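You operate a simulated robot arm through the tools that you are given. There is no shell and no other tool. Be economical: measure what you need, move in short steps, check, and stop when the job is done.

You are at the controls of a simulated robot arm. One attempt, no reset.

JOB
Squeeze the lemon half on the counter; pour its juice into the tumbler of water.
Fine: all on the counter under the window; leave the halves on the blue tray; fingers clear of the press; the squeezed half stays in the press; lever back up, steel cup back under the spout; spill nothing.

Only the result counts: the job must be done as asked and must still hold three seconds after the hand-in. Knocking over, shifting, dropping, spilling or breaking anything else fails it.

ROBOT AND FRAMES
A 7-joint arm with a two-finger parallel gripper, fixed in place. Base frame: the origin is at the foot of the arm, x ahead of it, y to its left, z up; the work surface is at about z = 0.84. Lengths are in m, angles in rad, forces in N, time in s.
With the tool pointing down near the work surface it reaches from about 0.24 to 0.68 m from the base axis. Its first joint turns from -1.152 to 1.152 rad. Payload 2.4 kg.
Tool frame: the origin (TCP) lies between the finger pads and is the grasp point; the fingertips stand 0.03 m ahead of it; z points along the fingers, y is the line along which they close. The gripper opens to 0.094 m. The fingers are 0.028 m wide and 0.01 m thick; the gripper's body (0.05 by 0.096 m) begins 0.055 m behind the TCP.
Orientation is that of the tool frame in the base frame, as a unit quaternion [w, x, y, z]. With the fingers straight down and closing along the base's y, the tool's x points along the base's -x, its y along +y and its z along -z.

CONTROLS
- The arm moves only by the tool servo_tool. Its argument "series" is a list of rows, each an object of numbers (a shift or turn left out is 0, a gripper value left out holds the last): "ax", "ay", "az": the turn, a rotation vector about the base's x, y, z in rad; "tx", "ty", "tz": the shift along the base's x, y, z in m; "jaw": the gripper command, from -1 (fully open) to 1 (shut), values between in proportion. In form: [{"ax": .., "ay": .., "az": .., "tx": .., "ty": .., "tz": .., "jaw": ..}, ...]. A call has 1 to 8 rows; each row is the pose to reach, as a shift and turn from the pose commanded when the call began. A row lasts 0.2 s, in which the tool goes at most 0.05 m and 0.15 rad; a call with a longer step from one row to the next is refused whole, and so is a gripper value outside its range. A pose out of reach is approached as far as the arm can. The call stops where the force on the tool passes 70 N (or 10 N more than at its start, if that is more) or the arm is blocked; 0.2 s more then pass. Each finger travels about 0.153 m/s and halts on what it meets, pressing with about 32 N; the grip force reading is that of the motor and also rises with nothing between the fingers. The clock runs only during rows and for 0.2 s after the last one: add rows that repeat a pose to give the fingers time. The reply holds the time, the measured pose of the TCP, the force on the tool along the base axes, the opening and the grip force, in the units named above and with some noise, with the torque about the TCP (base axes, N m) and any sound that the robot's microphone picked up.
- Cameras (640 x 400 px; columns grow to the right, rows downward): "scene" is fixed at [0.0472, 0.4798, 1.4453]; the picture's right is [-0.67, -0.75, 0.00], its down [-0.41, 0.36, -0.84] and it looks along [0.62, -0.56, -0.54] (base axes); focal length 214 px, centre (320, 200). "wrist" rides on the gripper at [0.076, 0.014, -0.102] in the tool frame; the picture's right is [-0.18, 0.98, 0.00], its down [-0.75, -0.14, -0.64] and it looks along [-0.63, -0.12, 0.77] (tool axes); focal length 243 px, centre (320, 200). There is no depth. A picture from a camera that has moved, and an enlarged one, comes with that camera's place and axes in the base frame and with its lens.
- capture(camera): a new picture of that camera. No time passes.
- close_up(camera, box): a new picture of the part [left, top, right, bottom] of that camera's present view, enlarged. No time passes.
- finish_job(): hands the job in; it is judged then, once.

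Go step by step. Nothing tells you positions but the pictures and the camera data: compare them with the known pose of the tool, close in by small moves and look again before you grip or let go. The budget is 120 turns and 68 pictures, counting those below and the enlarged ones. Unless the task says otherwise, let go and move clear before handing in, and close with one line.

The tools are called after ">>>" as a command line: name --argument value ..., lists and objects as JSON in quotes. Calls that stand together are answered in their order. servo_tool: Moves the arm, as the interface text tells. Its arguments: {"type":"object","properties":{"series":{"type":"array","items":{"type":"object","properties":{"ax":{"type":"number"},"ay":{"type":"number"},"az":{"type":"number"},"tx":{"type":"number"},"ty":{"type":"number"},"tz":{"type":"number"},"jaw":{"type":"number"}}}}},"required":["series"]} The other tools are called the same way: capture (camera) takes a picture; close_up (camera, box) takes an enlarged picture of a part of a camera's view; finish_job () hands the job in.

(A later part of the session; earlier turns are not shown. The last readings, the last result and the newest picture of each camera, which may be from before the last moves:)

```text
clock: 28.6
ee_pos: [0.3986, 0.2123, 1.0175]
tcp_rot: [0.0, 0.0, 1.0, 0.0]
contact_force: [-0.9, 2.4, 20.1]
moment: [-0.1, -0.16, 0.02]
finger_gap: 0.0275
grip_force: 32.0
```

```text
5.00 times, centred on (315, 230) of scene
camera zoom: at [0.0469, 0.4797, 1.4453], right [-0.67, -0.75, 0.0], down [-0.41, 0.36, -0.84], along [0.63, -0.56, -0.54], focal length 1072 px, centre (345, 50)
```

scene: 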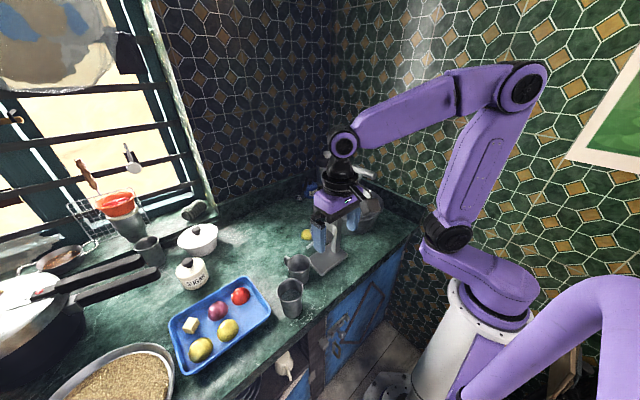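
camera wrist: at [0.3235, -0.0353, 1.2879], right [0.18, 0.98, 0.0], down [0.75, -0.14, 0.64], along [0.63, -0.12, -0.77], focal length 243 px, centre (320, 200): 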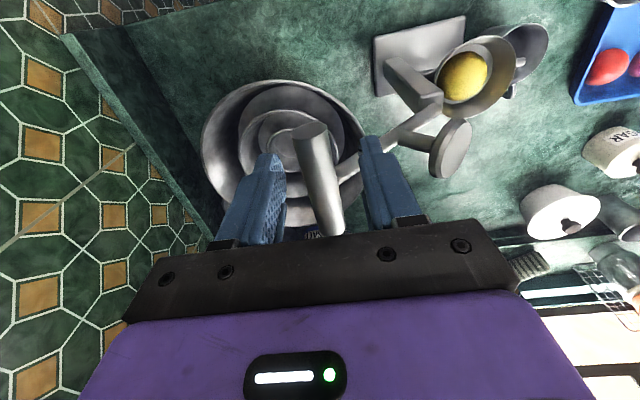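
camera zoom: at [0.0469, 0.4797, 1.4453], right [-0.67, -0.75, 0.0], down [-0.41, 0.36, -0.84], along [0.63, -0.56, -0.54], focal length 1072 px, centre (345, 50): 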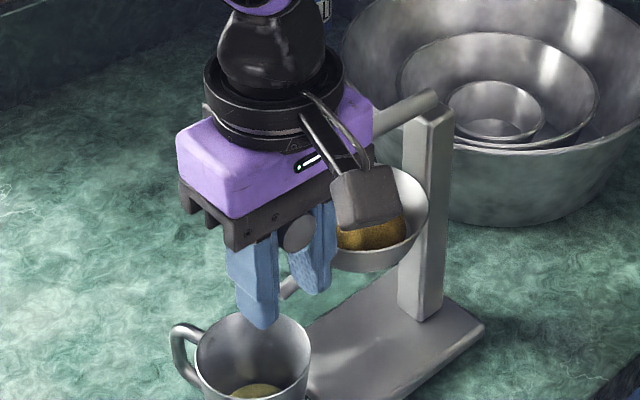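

The bar slipped up in the fingers at about 20 N; the lever is only around 5° and the half not fully flat. I let go, rise, and press on top of the bar with closed fingertips.

>>> servo_tool --series '[{"jaw": 0.1}, {"jaw": 0.1, "tz": 0.02}, {"jaw": 0.1, "tz": 0.06}, {"jaw": 0.1, "tz": 0.1}, {"jaw": 1, "tz": 0.1, "tx": 0.026}, {"jaw": 1, "tz": 0.1, "tx": 0.026}]'

>>> close_up --camera "scene" --box '[260, 170, 380, 280]'

>>> close_up --camera "wrist" --box '[160, 40, 440, 240]'

```text
clock: 30.0
ee_pos: [0.4244, 0.2117, 1.1161]
tcp_rot: [0.0, 0.0, 1.0, 0.0]
contact_force: [0.4, -0.2, 1.2]
moment: [-0.01, -0.01, -0.01]
finger_gap: 0.0
grip_force: 32.7
```

```text
3.64 times, centred on (320, 225) of scene
camera zoom: at [0.0472, 0.4798, 1.4453], right [-0.67, -0.75, 0.0], down [-0.41, 0.36, -0.84], along [0.62, -0.56, -0.54], focal length 780 px, centre (320, 109)
```

zoom: 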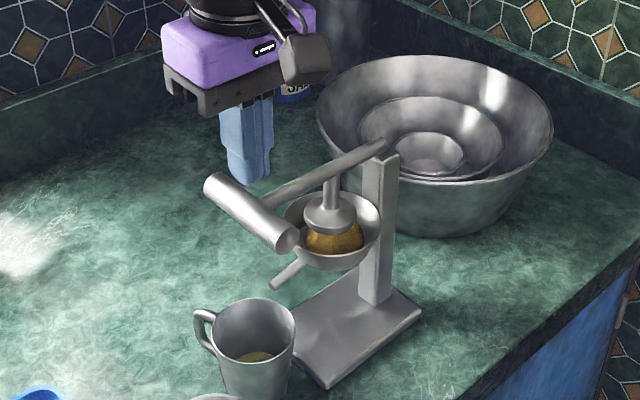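

```text
2.00 times, centred on (300, 140) of wrist
camera zoom: at [0.3496, 0.2257, 1.2194], right [0.18, 0.98, 0.0], down [0.75, -0.14, 0.64], along [0.63, -0.12, -0.77], focal length 485 px, centre (360, 320)
```

zoom: 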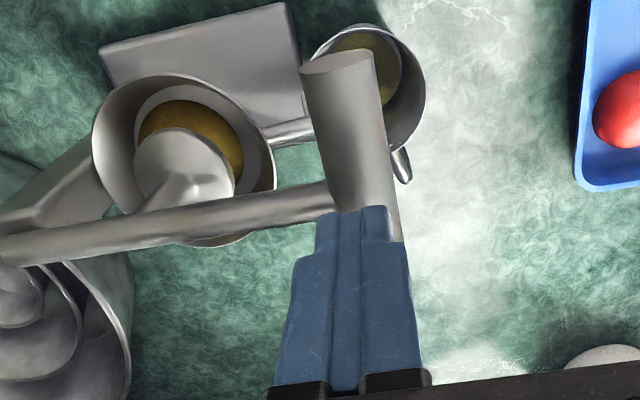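

The bar (z about 1.052) lies straight beneath the closed fingertips. I press down from above.

>>> servo_tool --series '[{"tz": -0.015}, {"tz": -0.024}, {"tz": -0.032}, {"tz": -0.04}, {"tz": -0.046}, {"tz": -0.046}]'

>>> close_up --camera "scene" --box '[260, 170, 380, 280]'

```text
clock: 30.9
ee_pos: [0.4255, 0.2192, 1.0911]
tcp_rot: [0.009, 0.0, 1.0, 0.01]
contact_force: [-7.1, -0.6, 23.1]
moment: [-0.02, 0.51, -0.09]
finger_gap: 0.0
grip_force: 32.6
stopped in row 4: the force on the tool passed its limit at 82 N (the readings are from after the stop); the commanded pose is now the measured one
```

```text
3.64 times, centred on (320, 225) of scene
camera zoom: at [0.0467, 0.4796, 1.4453], right [-0.67, -0.75, 0.0], down [-0.41, 0.36, -0.84], along [0.63, -0.56, -0.54], focal length 780 px, centre (320, 109)
```

zoom: 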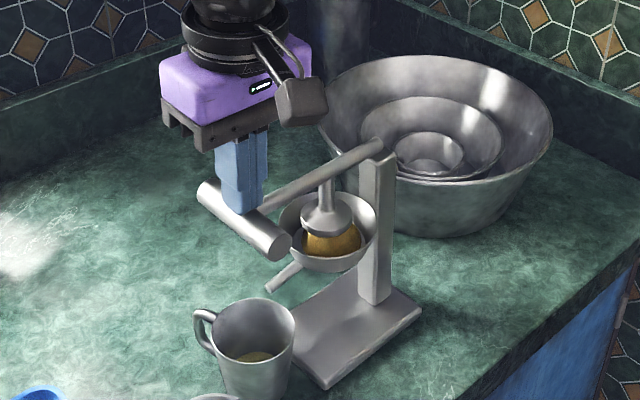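

The press resisted at over 70 N and seems to lean slightly under the load, so the half is at its end of travel. I let go upward and check that the press stands as before.

>>> servo_tool --series '[{"tz": 0.015, "ty": -0.004}, {"tz": 0.03, "ty": -0.007}, {"tz": 0.03, "ty": -0.007}]'

>>> close_up --camera "scene" --box '[260, 170, 380, 280]'

>>> close_up --camera "wrist" --box '[160, 40, 440, 240]'

```text
clock: 31.7
ee_pos: [0.4272, 0.2102, 1.1194]
tcp_rot: [0.007, 0.0, 1.0, 0.008]
contact_force: [0.5, 0.2, 0.4]
moment: [-0.01, 0.01, 0.0]
finger_gap: 0.0
grip_force: 32.3
```

```text
3.64 times, centred on (320, 225) of scene
camera zoom: at [0.0472, 0.4798, 1.4453], right [-0.67, -0.75, 0.0], down [-0.41, 0.36, -0.84], along [0.62, -0.56, -0.54], focal length 780 px, centre (320, 109)
```

zoom: 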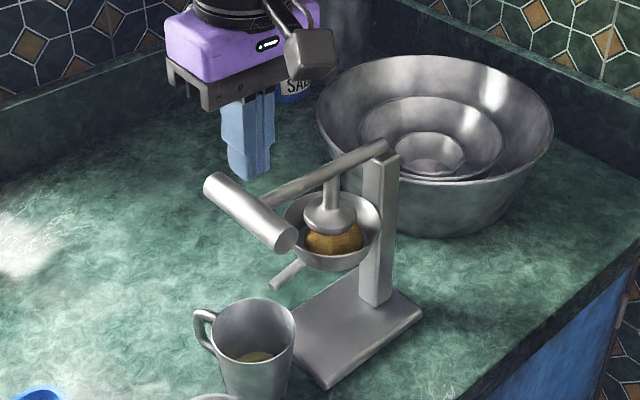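

```text
2.00 times, centred on (300, 140) of wrist
camera zoom: at [0.3491, 0.2227, 1.2216], right [0.18, 0.98, 0.02], down [0.74, -0.15, 0.65], along [0.64, -0.11, -0.76], focal length 485 px, centre (360, 320)
```

zoom: 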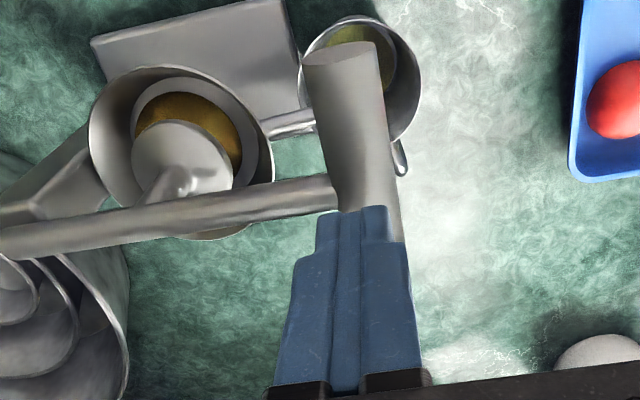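

The press settled back unchanged and juice stands in the cup. Now I straighten the tool, open, and straddle the bar again to raise the lever.

>>> servo_tool --series '[{"ax": -0.016, "ay": 0.014, "tz": 0.01, "jaw": 0}, {"ax": -0.016, "ay": 0.014, "tx": -0.028, "tz": 0.01, "jaw": 0}, {"ax": -0.016, "ay": 0.014, "tx": -0.028, "ty": 0.001, "tz": 0.01, "jaw": 0}, {"ax": -0.016, "ay": 0.014, "tx": -0.028, "ty": 0.001, "tz": -0.03, "jaw": 0}, {"ax": -0.016, "ay": 0.014, "tx": -0.028, "ty": 0.001, "tz": -0.067, "jaw": 0}, {"ax": -0.016, "ay": 0.014, "tx": -0.028, "ty": 0.001, "tz": -0.067, "jaw": 0.7}, {"ax": -0.016, "ay": 0.014, "tx": -0.028, "ty": 0.001, "tz": -0.067, "jaw": 0.7}]'

```text
clock: 33.3
ee_pos: [0.3984, 0.212, 1.0522]
tcp_rot: [0.0, -0.002, 1.0, 0.001]
contact_force: [-1.5, 10.6, 4.1]
moment: [-0.01, -0.15, 0.21]
finger_gap: 0.0274
grip_force: 31.9
```

The bar is gripped again. I lift it along the arc.

>>> servo_tool --series '[{"ty": -0.002, "tz": 0.013}, {"ty": -0.0045, "tz": 0.0255}, {"ty": -0.0136, "tz": 0.0506}, {"ty": -0.027, "tz": 0.0737}, {"ty": -0.0441, "tz": 0.0941}]'

>>> close_up --camera "scene" --box '[260, 150, 380, 270]'

```text
clock: 34.5
ee_pos: [0.3985, 0.1682, 1.1469]
tcp_rot: [0.0, 0.0, 1.0, 0.0]
contact_force: [-3.0, 3.7, -0.1]
moment: [0.21, -0.28, 0.08]
finger_gap: 0.0233
grip_force: 32.6
```

```text
3.33 times, centred on (320, 210) of scene
camera zoom: at [0.0471, 0.4799, 1.4452], right [-0.67, -0.75, 0.0], down [-0.41, 0.36, -0.84], along [0.62, -0.56, -0.54], focal length 715 px, centre (320, 167)
```

zoom: 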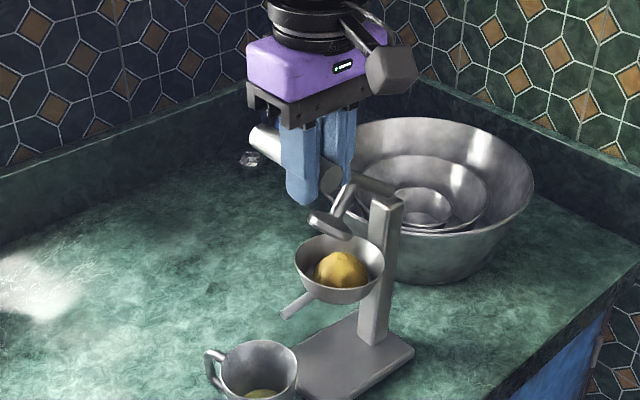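

The lever is up at 45° and the half stayed in the bowl. I go on over the top to the rest position.

>>> servo_tool --series '[{"ty": -0.0249, "tz": 0.0201, "jaw": 0.5}, {"ty": -0.0559, "tz": 0.0356, "jaw": 0.43}, {"ty": -0.0949, "tz": 0.0442}, {"ty": -0.1348, "tz": 0.0425}, {"ty": -0.1729, "tz": 0.0305}, {"ty": -0.2024, "tz": 0.0124}, {"ty": -0.2125, "tz": 0.004}, {"ty": -0.2125, "tz": 0.004}]'

>>> close_up --camera "scene" --box '[290, 110, 410, 260]'

```text
clock: 36.3
ee_pos: [0.3987, -0.0457, 1.1492]
tcp_rot: [0.0, 0.001, 1.0, -0.001]
contact_force: [-0.5, -2.5, 0.4]
moment: [-0.05, 0.05, -0.05]
finger_gap: 0.0279
grip_force: 24.8
```

```text
2.67 times, centred on (350, 185) of scene
camera zoom: at [0.0472, 0.4797, 1.4453], right [-0.67, -0.75, 0.0], down [-0.41, 0.36, -0.84], along [0.62, -0.56, -0.54], focal length 572 px, centre (240, 240)
```

zoom: 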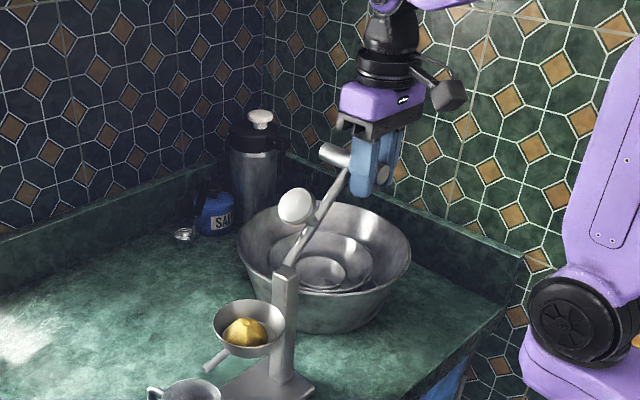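

The lever is back in its rest position. I open, rise clear, and look at the cup's handle next, as I mean to carry the cup by it.

>>> servo_tool --series '[{"jaw": 0.1}, {"jaw": -0.1}, {"jaw": -0.1, "tz": 0.04}, {"jaw": -0.1, "tz": 0.085}, {"jaw": -0.1, "tz": 0.11, "ty": 0.03}, {"jaw": -0.1, "tz": 0.11, "ty": 0.08}, {"jaw": -0.1, "tz": 0.11, "ty": 0.13}, {"jaw": -0.1, "tz": 0.11, "ty": 0.18}]'

>>> servo_tool --series '[{"ty": 0.04, "tz": -0.02, "az": -0.145}, {"ty": 0.08, "tz": -0.04, "az": -0.29}, {"ty": 0.12, "tz": -0.06, "az": -0.435}, {"ty": 0.15, "tz": -0.08, "az": -0.58}, {"ty": 0.18, "tz": -0.1, "az": -0.725}, {"ty": 0.19, "tz": -0.12, "az": -0.87}, {"ty": 0.19, "tz": -0.13, "az": -1.015}, {"ty": 0.19, "tz": -0.13, "az": -1.16}]'

>>> servo_tool --series '[{"az": -0.145}, {"az": -0.29}, {"az": -0.435}, {"az": -0.58}, {"az": -0.725}, {"az": -0.87}, {"az": -1.015}, {"az": -1.16}]'

>>> capture --camera "scene"

```text
clock: 38.1
ee_pos: [0.3978, 0.1358, 1.2611]
tcp_rot: [0.001, 0.001, 1.0, 0.001]
contact_force: [-0.1, 0.3, 0.0]
moment: [-0.02, -0.01, 0.0]
finger_gap: 0.0517
grip_force: 0.2
```

```text
clock: 39.9
ee_pos: [0.3975, 0.3258, 1.13]
tcp_rot: [0.0, 0.549, 0.836, 0.0]
contact_force: [-0.7, -0.7, -0.4]
moment: [-0.01, 0.01, 0.0]
finger_gap: 0.0514
grip_force: 0.1
```

```text
clock: 41.7
ee_pos: [0.3975, 0.3262, 1.1299]
tcp_rot: [0.0, 0.917, 0.398, 0.0]
contact_force: [0.2, -0.4, 0.2]
moment: [0.02, -0.01, 0.0]
finger_gap: 0.0516
grip_force: 0.0
```

```text
17 pictures are left
```

scene: 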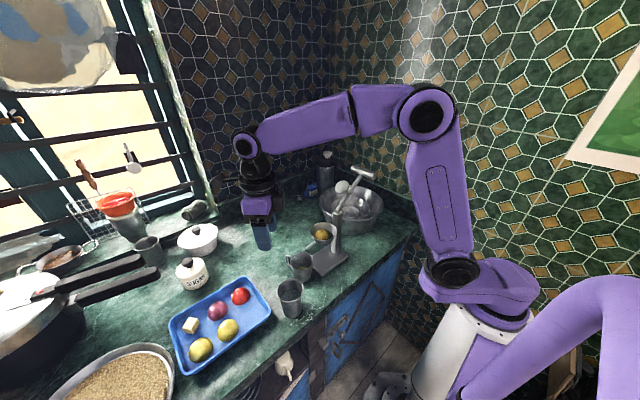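

I have 17 pictures left and will use them sparingly. Before taking the cup I test in free air whether the arm can tip the tool as the pour needs.

>>> servo_tool --series '[{"ax": 0.106, "ay": -0.099}, {"ax": 0.212, "ay": -0.198}, {"ax": 0.318, "ay": -0.297}, {"ax": 0.424, "ay": -0.395}, {"ax": 0.53, "ay": -0.494}, {"ax": 0.636, "ay": -0.593}, {"ax": 0.742, "ay": -0.692}, {"ax": 0.848, "ay": -0.791}]'

>>> servo_tool --series '[{"ax": 0.106, "ay": -0.099}, {"ax": 0.212, "ay": -0.198}, {"ax": 0.318, "ay": -0.297}, {"ax": 0.424, "ay": -0.395}, {"ax": 0.53, "ay": -0.494}, {"ax": 0.614, "ay": -0.573}, {"ax": 0.614, "ay": -0.573}]'

```text
clock: 43.7
ee_pos: [0.5428, 0.1977, 1.1305]
tcp_rot: [-0.115, 0.817, 0.178, 0.537]
contact_force: [1.1, 0.0, -0.5]
moment: [0.04, 0.02, 0.01]
finger_gap: 0.0515
grip_force: 0.0
out of reach, approached as far as the arm can: row 7
stopped in row 8: the arm was blocked; the commanded pose is now the measured one
```

```text
clock: 45.3
ee_pos: [0.5332, 0.287, 1.1773]
tcp_rot: [-0.241, 0.576, 0.032, 0.781]
contact_force: [0.6, -1.4, -0.2]
moment: [0.02, 0.03, 0.0]
finger_gap: 0.0517
grip_force: 0.0
out of reach, approached as far as the arm can: row 2, 3, 4, 5, 6, 7
```

The arm can't fold enough to point radially out so close, but it could at a larger radius. I'll test pouring with the tool pointing sideways (azimuth -60°), with the wrist farther out, still in free air.

>>> servo_tool --series '[{"az": -0.14, "tx": -0.02}, {"az": -0.28, "tx": -0.04, "ty": 0.005}, {"az": -0.42, "tx": -0.06, "ty": 0.01}, {"az": -0.56, "tx": -0.08, "ty": 0.015}, {"az": -0.7, "tx": -0.1, "ty": 0.02}, {"az": -0.84, "tx": -0.12, "ty": 0.023}, {"az": -0.98, "tx": -0.14, "ty": 0.023}, {"az": -1.12, "tx": -0.16, "ty": 0.023}]'

>>> servo_tool --series '[{"az": -0.14, "tx": -0.01}, {"az": -0.28, "tx": -0.02}, {"az": -0.28, "tx": -0.02}]'

```text
clock: 47.1
ee_pos: [0.3913, 0.3189, 1.1489]
tcp_rot: [0.221, 0.515, -0.212, 0.801]
contact_force: [0.3, 0.6, 4.2]
moment: [0.27, 0.24, -0.09]
finger_gap: 0.0519
grip_force: 0.1
out of reach, approached as far as the arm can: row 7, 8
```

```text
clock: 47.9
ee_pos: [0.4017, 0.2464, 1.2187]
tcp_rot: [0.279, 0.476, -0.3, 0.778]
contact_force: [0.3, -0.5, -0.4]
moment: [-0.02, 0.01, 0.02]
finger_gap: 0.0516
grip_force: 0.1
out of reach, approached as far as the arm can: row 1, 2, 3
```

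Closer but still short. I look at the arm's configuration to understand the limit.

>>> capture --camera "scene"

```text
16 pictures are left
```

scene: 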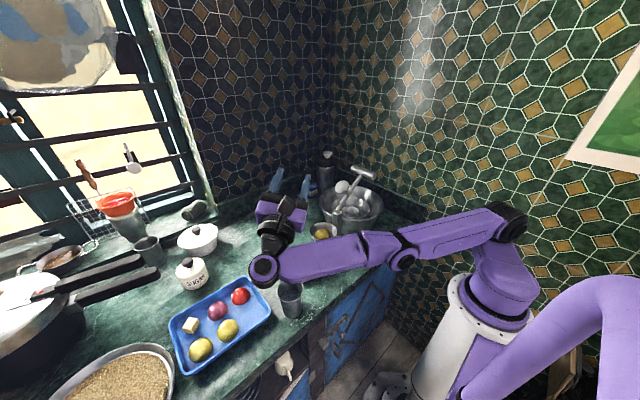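

The wrist is up against the base joint's turning limit there (azimuth about 60°). Pointing the tool along -y keeps the wrist farther out at a smaller azimuth; I test that in free air.

>>> servo_tool --series '[{"az": -0.13, "tx": 0.0, "ty": 0.02}, {"az": -0.26, "tx": 0.0, "ty": 0.04}, {"az": -0.39, "tx": -0.01, "ty": 0.055, "tz": -0.01}, {"az": -0.52, "tx": -0.025, "ty": 0.064, "tz": -0.02}, {"az": -0.66, "tx": -0.045, "ty": 0.064, "tz": -0.03}, {"az": -0.66, "tx": -0.045, "ty": 0.064, "tz": -0.05}, {"az": -0.66, "tx": -0.045, "ty": 0.064, "tz": -0.07}]'

```text
clock: 49.5
ee_pos: [0.4175, 0.2939, 1.2307]
tcp_rot: [0.426, 0.397, -0.194, 0.789]
contact_force: [-0.4, -0.4, -1.0]
moment: [0.0, 0.0, 0.01]
finger_gap: 0.0516
grip_force: 0.0
out of reach, approached as far as the arm can: row 1, 2, 3, 4, 5, 6, 7
```

The orientation wound up against what looks like the last joint's limit. I return to tool-down and will try the other winding of the same pour (camera side reversed).

>>> servo_tool --series '[{"ax": 0.145, "ay": -0.008, "tz": 0.02, "tx": 0.01}, {"ax": 0.29, "ay": -0.016, "tz": 0.04, "tx": 0.02}, {"ax": 0.434, "ay": -0.025, "tz": 0.05, "tx": 0.03}, {"ax": 0.579, "ay": -0.033, "tz": 0.05, "tx": 0.04}, {"ax": 0.724, "ay": -0.041, "tz": 0.05, "tx": 0.04}, {"ax": 0.868, "ay": -0.049, "tz": 0.05, "tx": 0.04}, {"ax": 1.013, "ay": -0.058, "tz": 0.05, "tx": 0.04}, {"ax": 1.158, "ay": -0.066, "tz": 0.05, "tx": 0.04}]'

>>> servo_tool --series '[{"ax": 0.14, "ay": -0.008}, {"ax": 0.28, "ay": -0.016}, {"ax": 0.42, "ay": -0.024}, {"ax": 0.56, "ay": -0.032}, {"ax": 0.7, "ay": -0.04}, {"ax": 0.784, "ay": -0.045}, {"ax": 0.784, "ay": -0.045}]'

```text
clock: 51.3
ee_pos: [0.492, 0.3244, 1.3018]
tcp_rot: [-0.133, -0.541, 0.608, -0.565]
contact_force: [-1.8, 0.6, -0.5]
moment: [-0.01, -0.04, 0.05]
finger_gap: 0.0515
grip_force: 0.1
out of reach, approached as far as the arm can: row 1, 2, 3, 4, 5, 6, 7, 8
```

```text
clock: 52.9
ee_pos: [0.5017, 0.3361, 1.3059]
tcp_rot: [0.098, -0.538, 0.781, -0.3]
contact_force: [-0.3, 0.8, -0.6]
moment: [-0.01, 0.0, -0.03]
finger_gap: 0.0517
grip_force: 0.0
out of reach, approached as far as the arm can: row 5, 6, 7
```

I unwind about the vertical until the tool is straight down again and the readings follow the commands.

>>> servo_tool --series '[{"az": 0.145}, {"az": 0.29}, {"az": 0.435}, {"az": 0.58}, {"az": 0.725}, {"az": 0.87}, {"az": 1.015}, {"az": 1.16}]'

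>>> servo_tool --series '[{"az": 0.145}, {"az": 0.29}, {"az": 0.435}, {"az": 0.58}, {"az": 0.725}, {"az": 0.87}, {"az": 1.015}, {"az": 1.16}]'

>>> servo_tool --series '[{"az": 0.145}, {"az": 0.29}, {"az": 0.435}, {"az": 0.58}, {"az": 0.725}, {"az": 0.82}]'

```text
clock: 54.9
ee_pos: [0.6051, 0.275, 1.3072]
tcp_rot: [-0.213, 0.799, -0.505, 0.245]
contact_force: [0.6, 0.4, -0.5]
moment: [0.03, 0.02, 0.01]
finger_gap: 0.0518
grip_force: 0.1
out of reach, approached as far as the arm can: row 1, 2, 3, 4, 5, 6, 7, 8
stopped in row 8: the arm was blocked; the commanded pose is now the measured one
```

```text
clock: 56.7
ee_pos: [0.1702, 0.3365, 1.1868]
tcp_rot: [-0.313, 0.945, 0.011, 0.09]
contact_force: [0.2, -0.6, 0.2]
moment: [0.01, -0.02, 0.01]
finger_gap: 0.0517
grip_force: 0.1
out of reach, approached as far as the arm can: row 1, 2, 3, 4, 5, 6, 7, 8
```

```text
clock: 57.8
ee_pos: [0.0215, 0.286, 1.1716]
tcp_rot: [-0.321, 0.908, 0.27, 0.013]
contact_force: [35.2, 25.1, 0.7]
moment: [-1.34, 1.94, 0.97]
finger_gap: 0.0517
grip_force: 0.0
out of reach, approached as far as the arm can: row 1, 2, 3, 4, 5
stopped in row 5: the force on the tool passed its limit at 143 N (the readings are from after the stop); the commanded pose is now the measured one
```

That went astray: the arm swung back to (0.02, 0.29) and touched something, probably itself. I stop and look.

>>> capture --camera "scene"

```text
15 pictures are left
```

scene: 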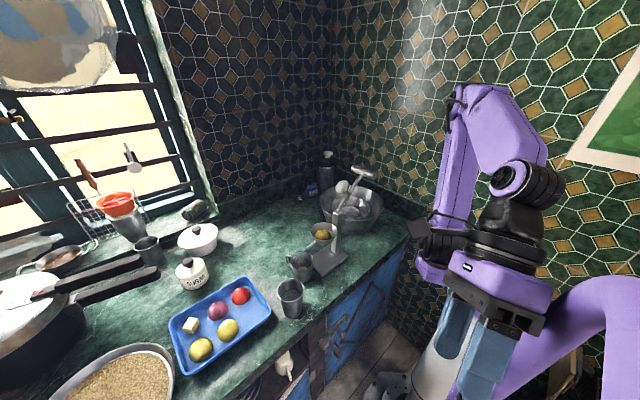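

All objects stand untouched; the camera bracket met the arm itself. I move away from it in the direction of the contact force, then straighten the tool.

>>> servo_tool --series '[{"tx": 0.015, "ty": 0.015}, {"tx": 0.045, "ty": 0.03}, {"tx": 0.085, "ty": 0.045}, {"tx": 0.13, "ty": 0.06}, {"tx": 0.17, "ty": 0.07, "tz": 0.02}, {"tx": 0.21, "ty": 0.075, "tz": 0.04}]'

```text
clock: 59.2
ee_pos: [0.0337, 0.2742, 1.1412]
tcp_rot: [-0.322, 0.906, 0.274, 0.01]
contact_force: [0.3, -1.0, -0.4]
moment: [-0.01, 0.01, -0.03]
finger_gap: 0.0517
grip_force: 0.0
out of reach, approached as far as the arm can: row 1, 2, 3, 4, 5, 6
```

The arm barely moved; I straighten the tool to vertical while moving up and out.

>>> servo_tool --series '[{"ax": -0.126, "ay": -0.032, "tz": 0.03}, {"ax": -0.252, "ay": -0.064, "tz": 0.06}, {"ax": -0.378, "ay": -0.096, "tz": 0.09}, {"ax": -0.504, "ay": -0.128, "tz": 0.1}, {"ax": -0.63, "ay": -0.16, "tz": 0.1}]'

```text
clock: 59.5
ee_pos: [0.0246, 0.2779, 1.1453]
tcp_rot: [-0.291, 0.918, 0.268, 0.017]
contact_force: [28.0, 6.4, -4.5]
moment: [-0.13, 1.19, 0.93]
finger_gap: 0.0517
grip_force: 0.0
out of reach, approached as far as the arm can: row 1
stopped in row 1: the force on the tool passed its limit at 99 N (the readings are from after the stop); the commanded pose is now the measured one
```

Force came from the -x side. I try a small pure +x move, keeping the orientation.

>>> servo_tool --series '[{"tx": 0.01}, {"tx": 0.02}, {"tx": 0.03}]'

```text
clock: 60.3
ee_pos: [0.0324, 0.2697, 1.1403]
tcp_rot: [-0.295, 0.916, 0.27, 0.013]
contact_force: [-0.4, 0.1, 0.6]
moment: [-0.01, 0.02, -0.04]
finger_gap: 0.0518
grip_force: 0.1
out of reach, approached as far as the arm can: row 1, 2, 3
```

The +az turn is what dragged the arm round, so the last joint is at its other end: I try turning in the -az direction while moving out.

>>> servo_tool --series '[{"az": -0.14, "tx": 0.02}, {"az": -0.28, "tx": 0.05}, {"az": -0.42, "tx": 0.08}, {"az": -0.56, "tx": 0.11}]'

```text
clock: 61.3
ee_pos: [0.1419, 0.2713, 1.1407]
tcp_rot: [-0.278, 0.956, 0.004, 0.095]
contact_force: [-0.2, 0.5, 0.9]
moment: [0.02, 0.01, -0.02]
finger_gap: 0.0515
grip_force: 0.1
```

That frees it. I straighten to vertical and move outward and up.

>>> servo_tool --series '[{"ax": -0.113, "ay": 0.038, "tx": 0.03, "tz": 0.01}, {"ax": -0.226, "ay": 0.076, "tx": 0.06, "tz": 0.03}, {"ax": -0.338, "ay": 0.114, "tx": 0.09, "tz": 0.05}, {"ax": -0.451, "ay": 0.151, "tx": 0.12, "tz": 0.07}, {"ax": -0.564, "ay": 0.189, "tx": 0.15, "tz": 0.08}]'

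>>> servo_tool --series '[{"az": -0.145, "tx": 0.02}, {"az": -0.29, "tx": 0.04}, {"az": -0.435, "tx": 0.05}, {"az": -0.58, "tx": 0.06}, {"az": -0.725, "tx": 0.06}, {"az": -0.87, "tx": 0.06}, {"az": -1.015, "tx": 0.06}, {"az": -1.16, "tx": 0.06}]'

```text
clock: 62.5
ee_pos: [0.2613, 0.263, 1.1671]
tcp_rot: [0.038, 0.991, 0.015, 0.13]
contact_force: [5.0, -3.5, 9.1]
moment: [0.26, 0.58, -0.02]
finger_gap: 0.0519
grip_force: 0.0
out of reach, approached as far as the arm can: row 1, 2, 3, 4, 5
```

```text
clock: 64.3
ee_pos: [0.2717, 0.1913, 1.1676]
tcp_rot: [0.101, 0.841, -0.521, 0.104]
contact_force: [0.7, -0.2, -0.5]
moment: [0.01, -0.02, 0.01]
finger_gap: 0.0516
grip_force: 0.0
out of reach, approached as far as the arm can: row 6, 7, 8
```

Progress; I keep turning in the same direction toward the starting orientation.

>>> servo_tool --series '[{"az": -0.14, "tz": 0.01}, {"az": -0.28, "tz": 0.02}, {"az": -0.42, "tz": 0.03}, {"az": -0.56, "tz": 0.03}, {"az": -0.7, "tz": 0.03}, {"az": -0.84, "tz": 0.03}, {"az": -0.98, "tz": 0.03}]'

>>> capture --camera "scene"

```text
clock: 65.9
ee_pos: [0.1915, -0.0374, 1.1698]
tcp_rot: [-0.134, -0.49, 0.86, -0.039]
contact_force: [0.5, 0.2, 0.5]
moment: [-0.02, 0.03, 0.01]
finger_gap: 0.0517
grip_force: 0.0
out of reach, approached as far as the arm can: row 1, 2, 3, 4, 5, 6, 7
```

```text
14 pictures are left
```

scene: 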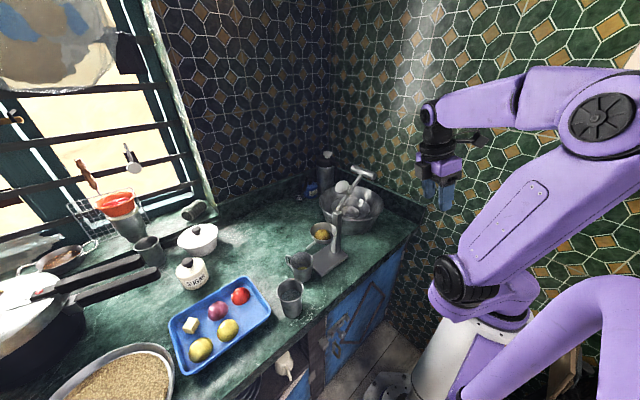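

I understand now: the last joint is near the low end of its range, so I unwind with +az. Then I'll test the pour with the tool's x side facing +y, which sits mid-range.

>>> servo_tool --series '[{"az": 0.14}, {"az": 0.28}, {"az": 0.42}, {"az": 0.56}, {"az": 0.7}, {"az": 0.84}, {"az": 0.98}, {"az": 1.12}]'

>>> servo_tool --series '[{"az": 0.1}, {"az": 0.2}, {"az": 0.3}, {"az": 0.4}, {"az": 0.5}]'

```text
clock: 67.9
ee_pos: [0.1814, -0.0411, 1.1253]
tcp_rot: [0.126, 0.771, -0.619, 0.079]
contact_force: [-0.3, 1.0, -0.4]
moment: [0.0, -0.01, -0.02]
finger_gap: 0.0519
grip_force: 0.0
out of reach, approached as far as the arm can: row 5, 6, 7, 8
stopped in row 8: the arm was blocked; the commanded pose is now the measured one
```

```text
clock: 69.1
ee_pos: [0.184, -0.0431, 1.0856]
tcp_rot: [0.129, 0.89, -0.425, 0.103]
contact_force: [-0.3, 0.4, -0.5]
moment: [0.01, 0.01, 0.0]
finger_gap: 0.0517
grip_force: 0.1
out of reach, approached as far as the arm can: row 2, 3, 4, 5
```

I'm now too close to the base, which explains the refusals. I move outward first and level the tool.

>>> servo_tool --series '[{"tx": 0.03, "tz": 0.02}, {"tx": 0.06, "tz": 0.05}, {"tx": 0.09, "tz": 0.08}, {"tx": 0.12, "tz": 0.11, "ax": 0.1, "ay": 0.023}, {"tx": 0.15, "tz": 0.13, "ax": 0.2, "ay": 0.047}, {"tx": 0.17, "tz": 0.14, "ax": 0.3, "ay": 0.07}, {"tx": 0.18, "tz": 0.14, "ax": 0.324, "ay": 0.076}, {"tx": 0.18, "tz": 0.14, "ax": 0.324, "ay": 0.076}]'

```text
clock: 71.1
ee_pos: [0.3595, -0.157, 1.2091]
tcp_rot: [0.111, 0.783, -0.607, 0.084]
contact_force: [-0.5, 0.1, 0.3]
moment: [-0.01, 0.0, -0.01]
finger_gap: 0.0517
grip_force: 0.0
out of reach, approached as far as the arm can: row 4, 5, 6, 7, 8
stopped in row 8: the arm was blocked; the commanded pose is now the measured one
```

Position and angle are both off in the same sense, as if the base joint should just turn +y. I try small pure +y steps with -z turning left free.

>>> servo_tool --series '[{"ty": 0.02, "az": 0.06}, {"ty": 0.04, "az": 0.12}, {"ty": 0.06, "az": 0.18}, {"ty": 0.08, "az": 0.24}, {"ty": 0.1, "az": 0.3}]'

```text
clock: 72.3
ee_pos: [0.3589, -0.0572, 1.2087]
tcp_rot: [0.097, 0.865, -0.483, 0.1]
contact_force: [0.4, 0.2, 0.1]
moment: [0.02, -0.01, -0.02]
finger_gap: 0.0516
grip_force: 0.1
```

That followed exactly. Now I level the tool alone, in small steps, to see whether that is what's limited.

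>>> servo_tool --series '[{"ax": 0.067, "ay": 0.02}, {"ax": 0.134, "ay": 0.04}, {"ax": 0.2, "ay": 0.06}, {"ax": 0.266, "ay": 0.08}, {"ax": 0.266, "ay": 0.08}]'

```text
clock: 73.5
ee_pos: [0.3592, -0.056, 1.2089]
tcp_rot: [0.097, 0.865, -0.483, 0.1]
contact_force: [0.3, 0.0, 0.2]
moment: [0.02, -0.03, -0.03]
finger_gap: 0.0517
grip_force: 0.1
out of reach, approached as far as the arm can: row 1, 2, 3, 4, 5
```

Leveling is the limited move here. I try turning +az with the tilt left as it is (reading after each part).

>>> servo_tool --series '[{"ax": -0.266, "ay": -0.08}, {"ax": -0.266, "ay": -0.08}]'

```text
refused: row 1 steps farther than a row can; nothing moved
```

I'll turn +az from the (unreached) level command instead.

>>> servo_tool --series '[{"az": 0.14}, {"az": 0.28}, {"az": 0.42}, {"az": 0.56}, {"az": 0.7}, {"az": 0.84}]'

```text
clock: 74.9
ee_pos: [0.3542, -0.0419, 1.2019]
tcp_rot: [0.069, 0.983, -0.088, 0.147]
contact_force: [-0.3, -1.0, -0.3]
moment: [0.0, 0.01, -0.03]
finger_gap: 0.0517
grip_force: 0.0
out of reach, approached as far as the arm can: row 4, 5, 6
```

The turn follows. I keep turning +az.

>>> servo_tool --series '[{"az": 0.14}, {"az": 0.28}, {"az": 0.42}, {"az": 0.56}, {"az": 0.7}, {"az": 0.84}, {"az": 0.98}]'

```text
clock: 76.5
ee_pos: [0.3109, 0.0293, 1.1603]
tcp_rot: [0.058, 0.91, 0.363, 0.19]
contact_force: [0.2, 0.4, -0.3]
moment: [0.0, -0.02, -0.02]
finger_gap: 0.0517
grip_force: 0.0
out of reach, approached as far as the arm can: row 1, 2, 3, 4, 5, 6, 7
```

The tool can't be brought fully down in this branch of the wrist. I look at the arm to decide how to get back.

>>> close_up --camera "scene" --box '[340, 20, 640, 330]'

```text
1.29 times, centred on (490, 175) of scene
camera zoom: at [0.0472, 0.4798, 1.4453], right [-0.67, -0.75, 0.0], down [-0.41, 0.36, -0.84], along [0.62, -0.56, -0.54], focal length 277 px, centre (101, 232)
```

zoom: 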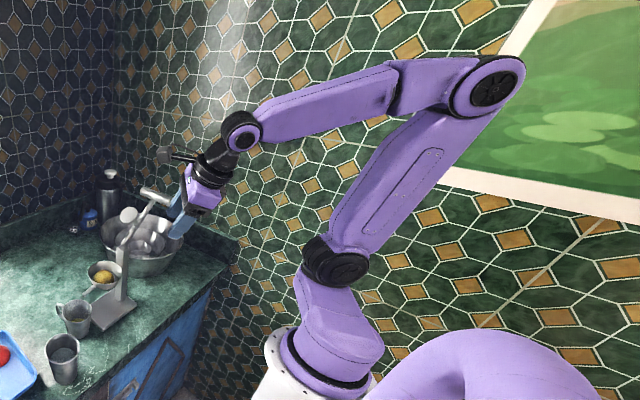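

My reading: the wrist has flipped (forearm roll at its end). I'll unflip it by rolling the tool about the forearm axis: down, to the -y side, to up-forward, then forward and down. First I bring the command back to the measured pose.

>>> servo_tool --series '[{"ax": 0.014, "ay": -0.132, "az": -0.014, "tx": -0.016, "ty": 0.028, "tz": -0.016}, {"ax": 0.028, "ay": -0.264, "az": -0.028, "tx": -0.032, "ty": 0.056, "tz": -0.032}, {"ax": 0.042, "ay": -0.397, "az": -0.043, "tx": -0.048, "ty": 0.085, "tz": -0.049}, {"ax": 0.042, "ay": -0.397, "az": -0.043, "tx": -0.048, "ty": 0.085, "tz": -0.049}]'

```text
clock: 77.5
ee_pos: [0.2631, 0.1145, 1.1133]
tcp_rot: [0.113, 0.863, 0.322, 0.373]
contact_force: [-0.5, -0.1, -0.6]
moment: [0.0, -0.01, 0.04]
finger_gap: 0.0516
grip_force: 0.0
```

The command had already been following the reached pose, which is useful to know. I shift to a roomier spot, then begin the roll about the forearm axis.

>>> servo_tool --series '[{"tx": 0.03, "ty": -0.012, "tz": 0.024}, {"tx": 0.06, "ty": -0.025, "tz": 0.05}, {"tx": 0.095, "ty": -0.04, "tz": 0.075}, {"tx": 0.13, "ty": -0.055, "tz": 0.1}]'

>>> servo_tool --series '[{"ax": -0.133, "ay": -0.014, "az": 0.042, "tx": 0.003, "ty": -0.012, "tz": 0.004}, {"ax": -0.265, "ay": -0.028, "az": 0.084, "tx": 0.005, "ty": -0.023, "tz": 0.008}, {"ax": -0.398, "ay": -0.042, "az": 0.126, "tx": 0.008, "ty": -0.035, "tz": 0.012}, {"ax": -0.53, "ay": -0.056, "az": 0.168, "tx": 0.01, "ty": -0.046, "tz": 0.016}]'

```text
clock: 78.5
ee_pos: [0.3931, 0.0587, 1.2139]
tcp_rot: [0.112, 0.864, 0.32, 0.373]
contact_force: [0.1, -0.2, -0.6]
moment: [0.0, 0.02, -0.01]
finger_gap: 0.0515
grip_force: 0.0
```

```text
clock: 79.5
ee_pos: [0.4037, 0.012, 1.2297]
tcp_rot: [0.314, 0.763, 0.474, 0.307]
contact_force: [-0.6, 0.5, 0.3]
moment: [0.01, -0.03, -0.04]
finger_gap: 0.0519
grip_force: 0.1
```

The roll follows exactly. I continue it.

>>> servo_tool --series '[{"ax": -0.133, "ay": -0.014, "az": 0.042, "tx": 0.004, "ty": -0.008, "tz": 0.008}, {"ax": -0.265, "ay": -0.028, "az": 0.084, "tx": 0.008, "ty": -0.016, "tz": 0.017}, {"ax": -0.398, "ay": -0.042, "az": 0.126, "tx": 0.011, "ty": -0.023, "tz": 0.026}, {"ax": -0.53, "ay": -0.056, "az": 0.168, "tx": 0.015, "ty": -0.029, "tz": 0.037}, {"ax": -0.663, "ay": -0.07, "az": 0.21, "tx": 0.019, "ty": -0.032, "tz": 0.049}, {"ax": -0.796, "ay": -0.084, "az": 0.252, "tx": 0.023, "ty": -0.034, "tz": 0.061}, {"ax": -0.928, "ay": -0.098, "az": 0.294, "tx": 0.027, "ty": -0.034, "tz": 0.073}, {"ax": -1.061, "ay": -0.112, "az": 0.336, "tx": 0.031, "ty": -0.033, "tz": 0.085}]'

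>>> servo_tool --series '[{"ax": -0.133, "ay": -0.014, "az": 0.042, "tx": 0.002, "ty": 0.005, "tz": 0.011}, {"ax": -0.265, "ay": -0.028, "az": 0.084, "tx": 0.005, "ty": 0.01, "tz": 0.022}, {"ax": -0.398, "ay": -0.042, "az": 0.126, "tx": 0.008, "ty": 0.016, "tz": 0.032}, {"ax": -0.53, "ay": -0.056, "az": 0.168, "tx": 0.011, "ty": 0.023, "tz": 0.042}, {"ax": -0.663, "ay": -0.07, "az": 0.21, "tx": 0.012, "ty": 0.033, "tz": 0.05}, {"ax": -0.796, "ay": -0.084, "az": 0.252, "tx": 0.013, "ty": 0.044, "tz": 0.057}, {"ax": -0.928, "ay": -0.098, "az": 0.294, "tx": 0.014, "ty": 0.055, "tz": 0.063}, {"ax": -1.061, "ay": -0.112, "az": 0.336, "tx": 0.014, "ty": 0.066, "tz": 0.067}]'

```text
clock: 81.3
ee_pos: [0.4352, -0.021, 1.3139]
tcp_rot: [0.626, 0.397, 0.662, 0.111]
contact_force: [0.1, -0.1, 0.6]
moment: [0.01, 0.01, -0.01]
finger_gap: 0.0517
grip_force: 0.0
```

```text
clock: 83.1
ee_pos: [0.4487, 0.0455, 1.3811]
tcp_rot: [0.748, -0.09, 0.647, -0.117]
contact_force: [0.2, 0.6, -0.9]
moment: [-0.01, 0.0, -0.03]
finger_gap: 0.0516
grip_force: 0.0
```

The wrist is unflipped: the tool now points outward with its x side down. I tilt it down to the starting pose.

>>> servo_tool --series '[{"ay": 0.143, "tx": -0.005, "tz": -0.011}, {"ay": 0.286, "tx": -0.01, "tz": -0.022}, {"ay": 0.429, "tx": -0.018, "tz": -0.033}, {"ay": 0.572, "tx": -0.026, "tz": -0.044}, {"ay": 0.715, "tx": -0.036, "tz": -0.055}, {"ay": 0.858, "tx": -0.046, "tz": -0.066}, {"ay": 1.001, "tx": -0.056, "tz": -0.077}, {"ay": 1.144, "tx": -0.066, "tz": -0.088}]'

>>> servo_tool --series '[{"ay": 0.143, "tx": -0.01, "tz": -0.011}, {"ay": 0.286, "tx": -0.02, "tz": -0.022}, {"ay": 0.429, "tx": -0.03, "tz": -0.033}, {"ay": 0.576, "tx": -0.04, "tz": -0.042}]'

```text
clock: 84.9
ee_pos: [0.3816, 0.0445, 1.2936]
tcp_rot: [0.277, -0.137, 0.95, -0.051]
contact_force: [-0.1, -0.3, -0.8]
moment: [0.04, -0.05, 0.0]
finger_gap: 0.0516
grip_force: 0.0
```

```text
clock: 85.9
ee_pos: [0.3441, 0.0451, 1.2496]
tcp_rot: [-0.003, -0.146, 0.989, -0.01]
contact_force: [0.5, 0.8, -0.7]
moment: [0.01, -0.02, 0.0]
finger_gap: 0.0516
grip_force: 0.1
```

Back in the normal arm posture, tool down. I test the pour again from here: tool x side toward +y, tipping toward -y, in small parts in free air above the tumbler.

>>> servo_tool --series '[{"ty": 0.04, "az": -0.145}, {"ty": 0.08, "az": -0.29}, {"ty": 0.12, "az": -0.435}, {"ty": 0.16, "az": -0.58}, {"ty": 0.2, "az": -0.725}, {"ty": 0.24, "az": -0.87}, {"ty": 0.28, "az": -1.015}, {"tx": 0.016, "ty": 0.315, "tz": -0.01, "az": -1.16}]'

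>>> servo_tool --series '[{"az": -0.14}, {"az": -0.28}, {"az": -0.42}, {"az": -0.56}, {"az": -0.704}]'

>>> servo_tool --series '[{"ax": -0.14}, {"ax": -0.28}, {"ax": -0.42, "ty": -0.01, "tz": -0.01}, {"ax": -0.56, "ty": -0.02, "tz": -0.02}, {"ax": -0.7, "ty": -0.03, "tz": -0.03}]'

```text
clock: 87.7
ee_pos: [0.3597, 0.361, 1.2416]
tcp_rot: [-0.008, 0.42, 0.907, -0.006]
contact_force: [0.3, 0.3, -0.4]
moment: [0.02, -0.03, 0.0]
finger_gap: 0.052
grip_force: 0.1
```

```text
clock: 88.9
ee_pos: [0.3589, 0.3621, 1.241]
tcp_rot: [-0.01, 0.708, 0.706, -0.003]
contact_force: [-0.3, 0.3, -1.5]
moment: [-0.02, 0.02, 0.02]
finger_gap: 0.0517
grip_force: 0.1
```

```text
clock: 90.1
ee_pos: [0.3597, 0.3398, 1.2208]
tcp_rot: [0.188, 0.682, 0.679, -0.198]
contact_force: [-0.8, -0.3, 0.5]
moment: [0.01, 0.0, 0.0]
finger_gap: 0.0518
grip_force: 0.0
out of reach, approached as far as the arm can: row 5
```

Tipping toward -y bends the wrist inward too far. A mostly tangential direction (azimuth -35°) should suit; I turn to it and continue tipping stepwise.

>>> servo_tool --series '[{"az": 0.14, "ty": -0.005}, {"az": 0.28, "ty": -0.01}, {"az": 0.42, "ty": -0.015}, {"az": 0.56, "ty": -0.02}, {"az": 0.7, "ty": -0.025}, {"az": 0.84, "ty": -0.03}, {"az": 0.96, "ty": -0.03}]'

>>> servo_tool --series '[{"ax": -0.08, "ay": -0.115, "tz": -0.01}, {"ax": -0.161, "ay": -0.229, "tz": -0.02}, {"ax": -0.241, "ay": -0.344, "tz": -0.03}, {"ax": -0.321, "ay": -0.459, "tz": -0.04}]'

```text
clock: 91.7
ee_pos: [0.3595, 0.3107, 1.2219]
tcp_rot: [0.257, 0.291, 0.917, -0.089]
contact_force: [-0.4, -0.1, 0.1]
moment: [0.02, 0.0, 0.04]
finger_gap: 0.0517
grip_force: 0.1
```

```text
clock: 92.7
ee_pos: [0.3589, 0.3108, 1.1807]
tcp_rot: [0.502, 0.26, 0.809, -0.165]
contact_force: [-0.3, 0.2, 0.4]
moment: [0.01, -0.01, 0.01]
finger_gap: 0.0516
grip_force: 0.1
```

Reachable so far (64° tipped). I go on in two more parts, stopping at any refusal.

>>> servo_tool --series '[{"ax": -0.08, "ay": -0.115, "tz": -0.01}, {"ax": -0.161, "ay": -0.229, "tz": -0.02}, {"ax": -0.241, "ay": -0.344, "tz": -0.03}]'

>>> servo_tool --series '[{"ax": -0.08, "ay": -0.115, "tz": -0.01}, {"ax": -0.161, "ay": -0.229, "tz": -0.02}, {"ax": -0.22, "ay": -0.314, "tz": -0.03}]'

```text
clock: 93.5
ee_pos: [0.3593, 0.3118, 1.1516]
tcp_rot: [0.66, 0.222, 0.685, -0.214]
contact_force: [0.4, -0.1, -0.2]
moment: [0.0, -0.01, -0.01]
finger_gap: 0.0515
grip_force: 0.0
```

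```text
clock: 94.3
ee_pos: [0.3585, 0.311, 1.1208]
tcp_rot: [0.779, 0.18, 0.547, -0.251]
contact_force: [0.4, -0.7, 0.8]
moment: [0.02, 0.01, 0.01]
finger_gap: 0.0518
grip_force: 0.1
```

The whole pour motion (110°) is reachable there. I go back the same way to tool-down.

>>> servo_tool --series '[{"ax": 0.08, "ay": 0.115, "tz": 0.01}, {"ax": 0.161, "ay": 0.229, "tz": 0.02}, {"ax": 0.241, "ay": 0.344, "tz": 0.03}, {"ax": 0.321, "ay": 0.459, "tz": 0.04}, {"ax": 0.402, "ay": 0.573, "tz": 0.05}, {"ax": 0.482, "ay": 0.688, "tz": 0.06}, {"ax": 0.562, "ay": 0.803, "tz": 0.07}, {"ax": 0.643, "ay": 0.917, "tz": 0.08}]'

>>> servo_tool --series '[{"ax": 0.08, "ay": 0.115}, {"ax": 0.161, "ay": 0.229, "tx": 0.02, "ty": -0.01}, {"ax": 0.241, "ay": 0.344, "tx": 0.05, "ty": -0.02}, {"ax": 0.321, "ay": 0.459, "tx": 0.08, "ty": -0.03}, {"ax": 0.4, "ay": 0.571, "tx": 0.11, "ty": -0.04}, {"ax": 0.459, "ay": 0.655, "tx": 0.13, "ty": -0.05}]'

>>> servo_tool --series '[{"az": 0.14}, {"az": 0.28}, {"az": 0.42}, {"az": 0.56}, {"az": 0.7}, {"az": 0.84}, {"az": 0.98}]'

>>> capture --camera "wrist"

```text
clock: 96.1
ee_pos: [0.3597, 0.3093, 1.201]
tcp_rot: [0.366, 0.281, 0.878, -0.123]
contact_force: [0.0, 0.2, -0.6]
moment: [0.02, 0.0, -0.01]
finger_gap: 0.0521
grip_force: 0.1
```

```text
clock: 97.5
ee_pos: [0.4894, 0.2602, 1.202]
tcp_rot: [-0.005, 0.3, 0.954, -0.006]
contact_force: [-1.3, -0.3, -0.2]
moment: [-0.02, 0.01, 0.0]
finger_gap: 0.0516
grip_force: 0.1
```

```text
clock: 99.1
ee_pos: [0.4887, 0.261, 1.2013]
tcp_rot: [-0.002, -0.185, 0.983, -0.008]
contact_force: [0.4, -0.8, -0.5]
moment: [-0.03, -0.01, 0.04]
finger_gap: 0.0516
grip_force: 0.1
```

```text
12 pictures are left
camera wrist: at [0.4126, 0.2472, 1.3047], right [-0.18, 0.98, -0.02], down [0.75, 0.15, 0.64], along [0.63, 0.11, -0.77], focal length 243 px, centre (320, 200)
```

wrist: 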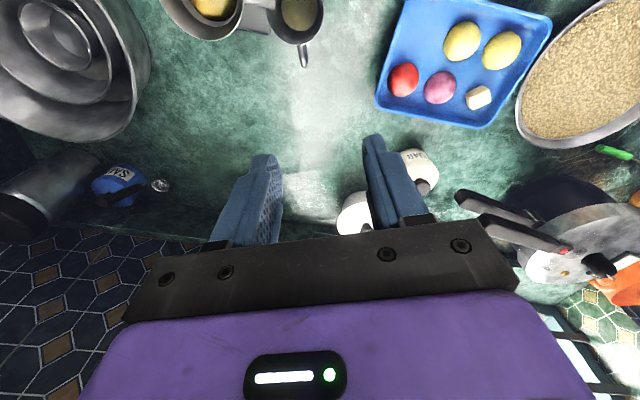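

The cup's handle points at azimuth about 16-20°, its middle near (0.483, 0.229). I move above it and look closer.

>>> servo_tool --series '[{"tz": -0.045, "tx": -0.003, "ty": -0.016}, {"tz": -0.09, "tx": -0.006, "ty": -0.032}, {"tz": -0.135, "tx": -0.006, "ty": -0.032}, {"tz": -0.18, "tx": -0.006, "ty": -0.032}, {"tz": -0.215, "tx": -0.006, "ty": -0.032, "jaw": 0}, {"tz": -0.225, "tx": -0.006, "ty": -0.032, "jaw": 0}]'

>>> close_up --camera "wrist" --box '[160, 0, 460, 220]'

```text
clock: 100.5
ee_pos: [0.4833, 0.2289, 0.9752]
tcp_rot: [-0.001, -0.184, 0.983, -0.009]
contact_force: [-0.4, -0.5, 0.4]
moment: [0.0, 0.01, -0.03]
finger_gap: 0.0471
grip_force: 0.0
```

```text
1.82 times, centred on (310, 110) of wrist
camera zoom: at [0.4063, 0.2156, 1.0787], right [-0.18, 0.98, -0.02], down [0.75, 0.15, 0.64], along [0.63, 0.1, -0.77], focal length 441 px, centre (338, 364)
```

zoom: 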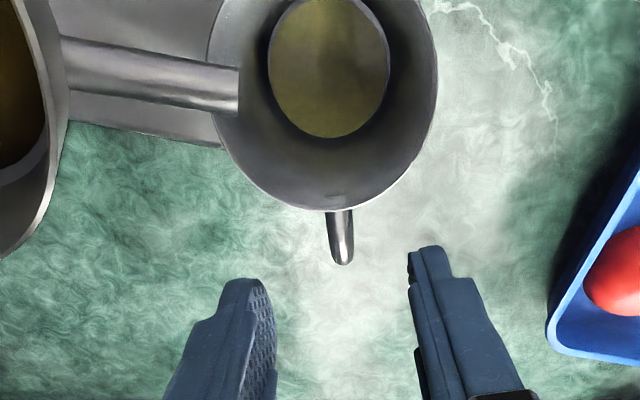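

Well aligned: the handle lies midway between the fingers, and the spout end is clearly inside the cup's rim. I go down around the handle, 4 mm farther out, and grip.

>>> servo_tool --series '[{"tz": -0.03, "tx": 0.004, "ty": 0.0015}, {"tz": -0.06, "tx": 0.004, "ty": 0.0015}, {"tz": -0.086, "tx": 0.004, "ty": 0.0015}, {"tz": -0.086, "tx": 0.004, "ty": 0.0015, "jaw": 0.4}, {"tz": -0.086, "tx": 0.004, "ty": 0.0015, "jaw": 0.7}, {"tz": -0.086, "tx": 0.004, "ty": 0.0015, "jaw": 0.95}, {"tz": -0.086, "tx": 0.004, "ty": 0.0015, "jaw": 0.95}]'

>>> close_up --camera "wrist" --box '[160, 0, 460, 220]'

```text
clock: 102.1
ee_pos: [0.4866, 0.2307, 0.8887]
tcp_rot: [-0.001, -0.183, 0.983, -0.008]
contact_force: [-0.2, -0.6, -0.2]
moment: [0.02, -0.06, 0.02]
finger_gap: 0.0129
grip_force: 32.4
```

```text
1.82 times, centred on (310, 110) of wrist
camera zoom: at [0.4101, 0.2176, 0.9932], right [-0.18, 0.98, -0.02], down [0.75, 0.15, 0.64], along [0.63, 0.1, -0.77], focal length 441 px, centre (338, 364)
```

zoom: 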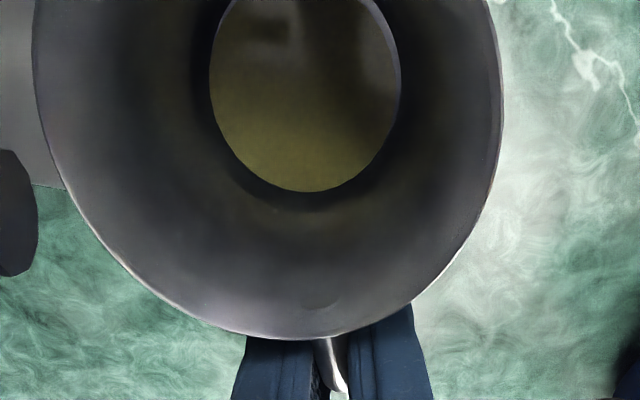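

The handle is firmly held (13 mm). I lift slightly, then move the cup out from under the spout toward +y/+x before raising.

>>> servo_tool --series '[{"tz": 0.004}, {"tz": 0.009}, {"tz": 0.012, "tx": 0.005, "ty": 0.008}, {"tz": 0.012, "tx": 0.012, "ty": 0.02}, {"tz": 0.012, "tx": 0.02, "ty": 0.034}, {"tz": 0.014, "tx": 0.03, "ty": 0.05}, {"tz": 0.02, "tx": 0.04, "ty": 0.06}]'

>>> close_up --camera "scene" --box '[240, 180, 380, 320]'

```text
clock: 103.7
ee_pos: [0.5276, 0.2902, 0.911]
tcp_rot: [-0.001, -0.182, 0.983, -0.009]
contact_force: [1.1, 0.9, -1.0]
moment: [0.03, -0.04, -0.03]
finger_gap: 0.0129
grip_force: 32.4
```

```text
2.86 times, centred on (310, 250) of scene
camera zoom: at [0.0472, 0.4798, 1.4452], right [-0.67, -0.75, 0.0], down [-0.41, 0.36, -0.84], along [0.62, -0.56, -0.54], focal length 613 px, centre (349, 57)
```

zoom: 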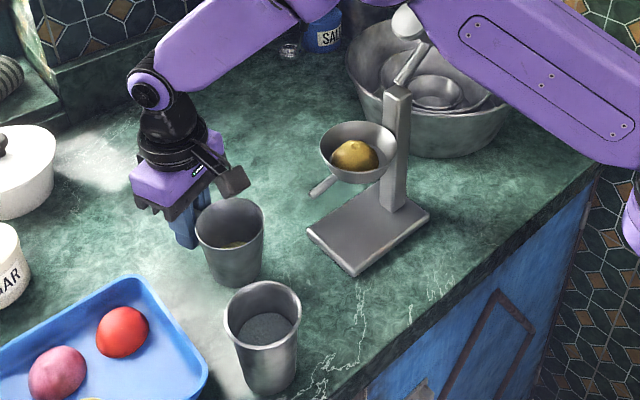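

The cup hangs upright and clear. I raise it and turn it to the tested pour heading, next to and above the tumbler.

>>> servo_tool --series '[{"tz": 0.035, "az": -0.1}, {"tz": 0.075, "az": -0.22}, {"tz": 0.115, "az": -0.34}, {"tz": 0.12, "tx": -0.02, "ty": -0.01, "az": -0.46}, {"tz": 0.12, "tx": -0.045, "ty": -0.02, "az": -0.59}, {"tz": 0.12, "tx": -0.07, "ty": -0.03, "az": -0.72}, {"tz": 0.12, "tx": -0.085, "ty": -0.036, "az": -0.85}, {"tz": 0.12, "tx": -0.093, "ty": -0.04, "az": -0.98}]'

>>> close_up --camera "scene" --box '[220, 170, 380, 330]'

```text
clock: 105.5
ee_pos: [0.4337, 0.2499, 1.0298]
tcp_rot: [-0.005, 0.303, 0.953, -0.007]
contact_force: [0.5, 0.1, -1.2]
moment: [-0.07, -0.06, 0.01]
finger_gap: 0.0133
grip_force: 32.1
```

```text
2.50 times, centred on (300, 250) of scene
camera zoom: at [0.0472, 0.4798, 1.4452], right [-0.67, -0.75, 0.0], down [-0.41, 0.36, -0.84], along [0.62, -0.56, -0.54], focal length 536 px, centre (370, 75)
```

zoom: 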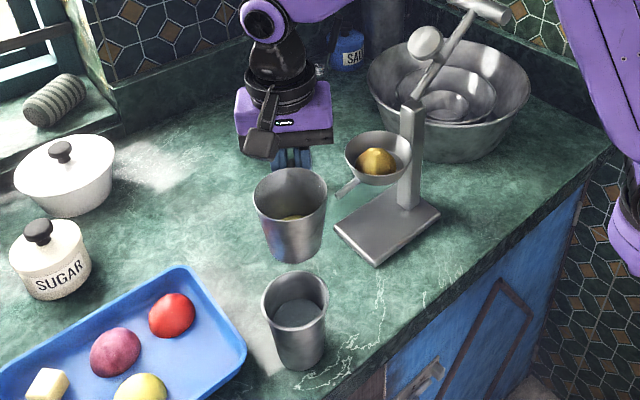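

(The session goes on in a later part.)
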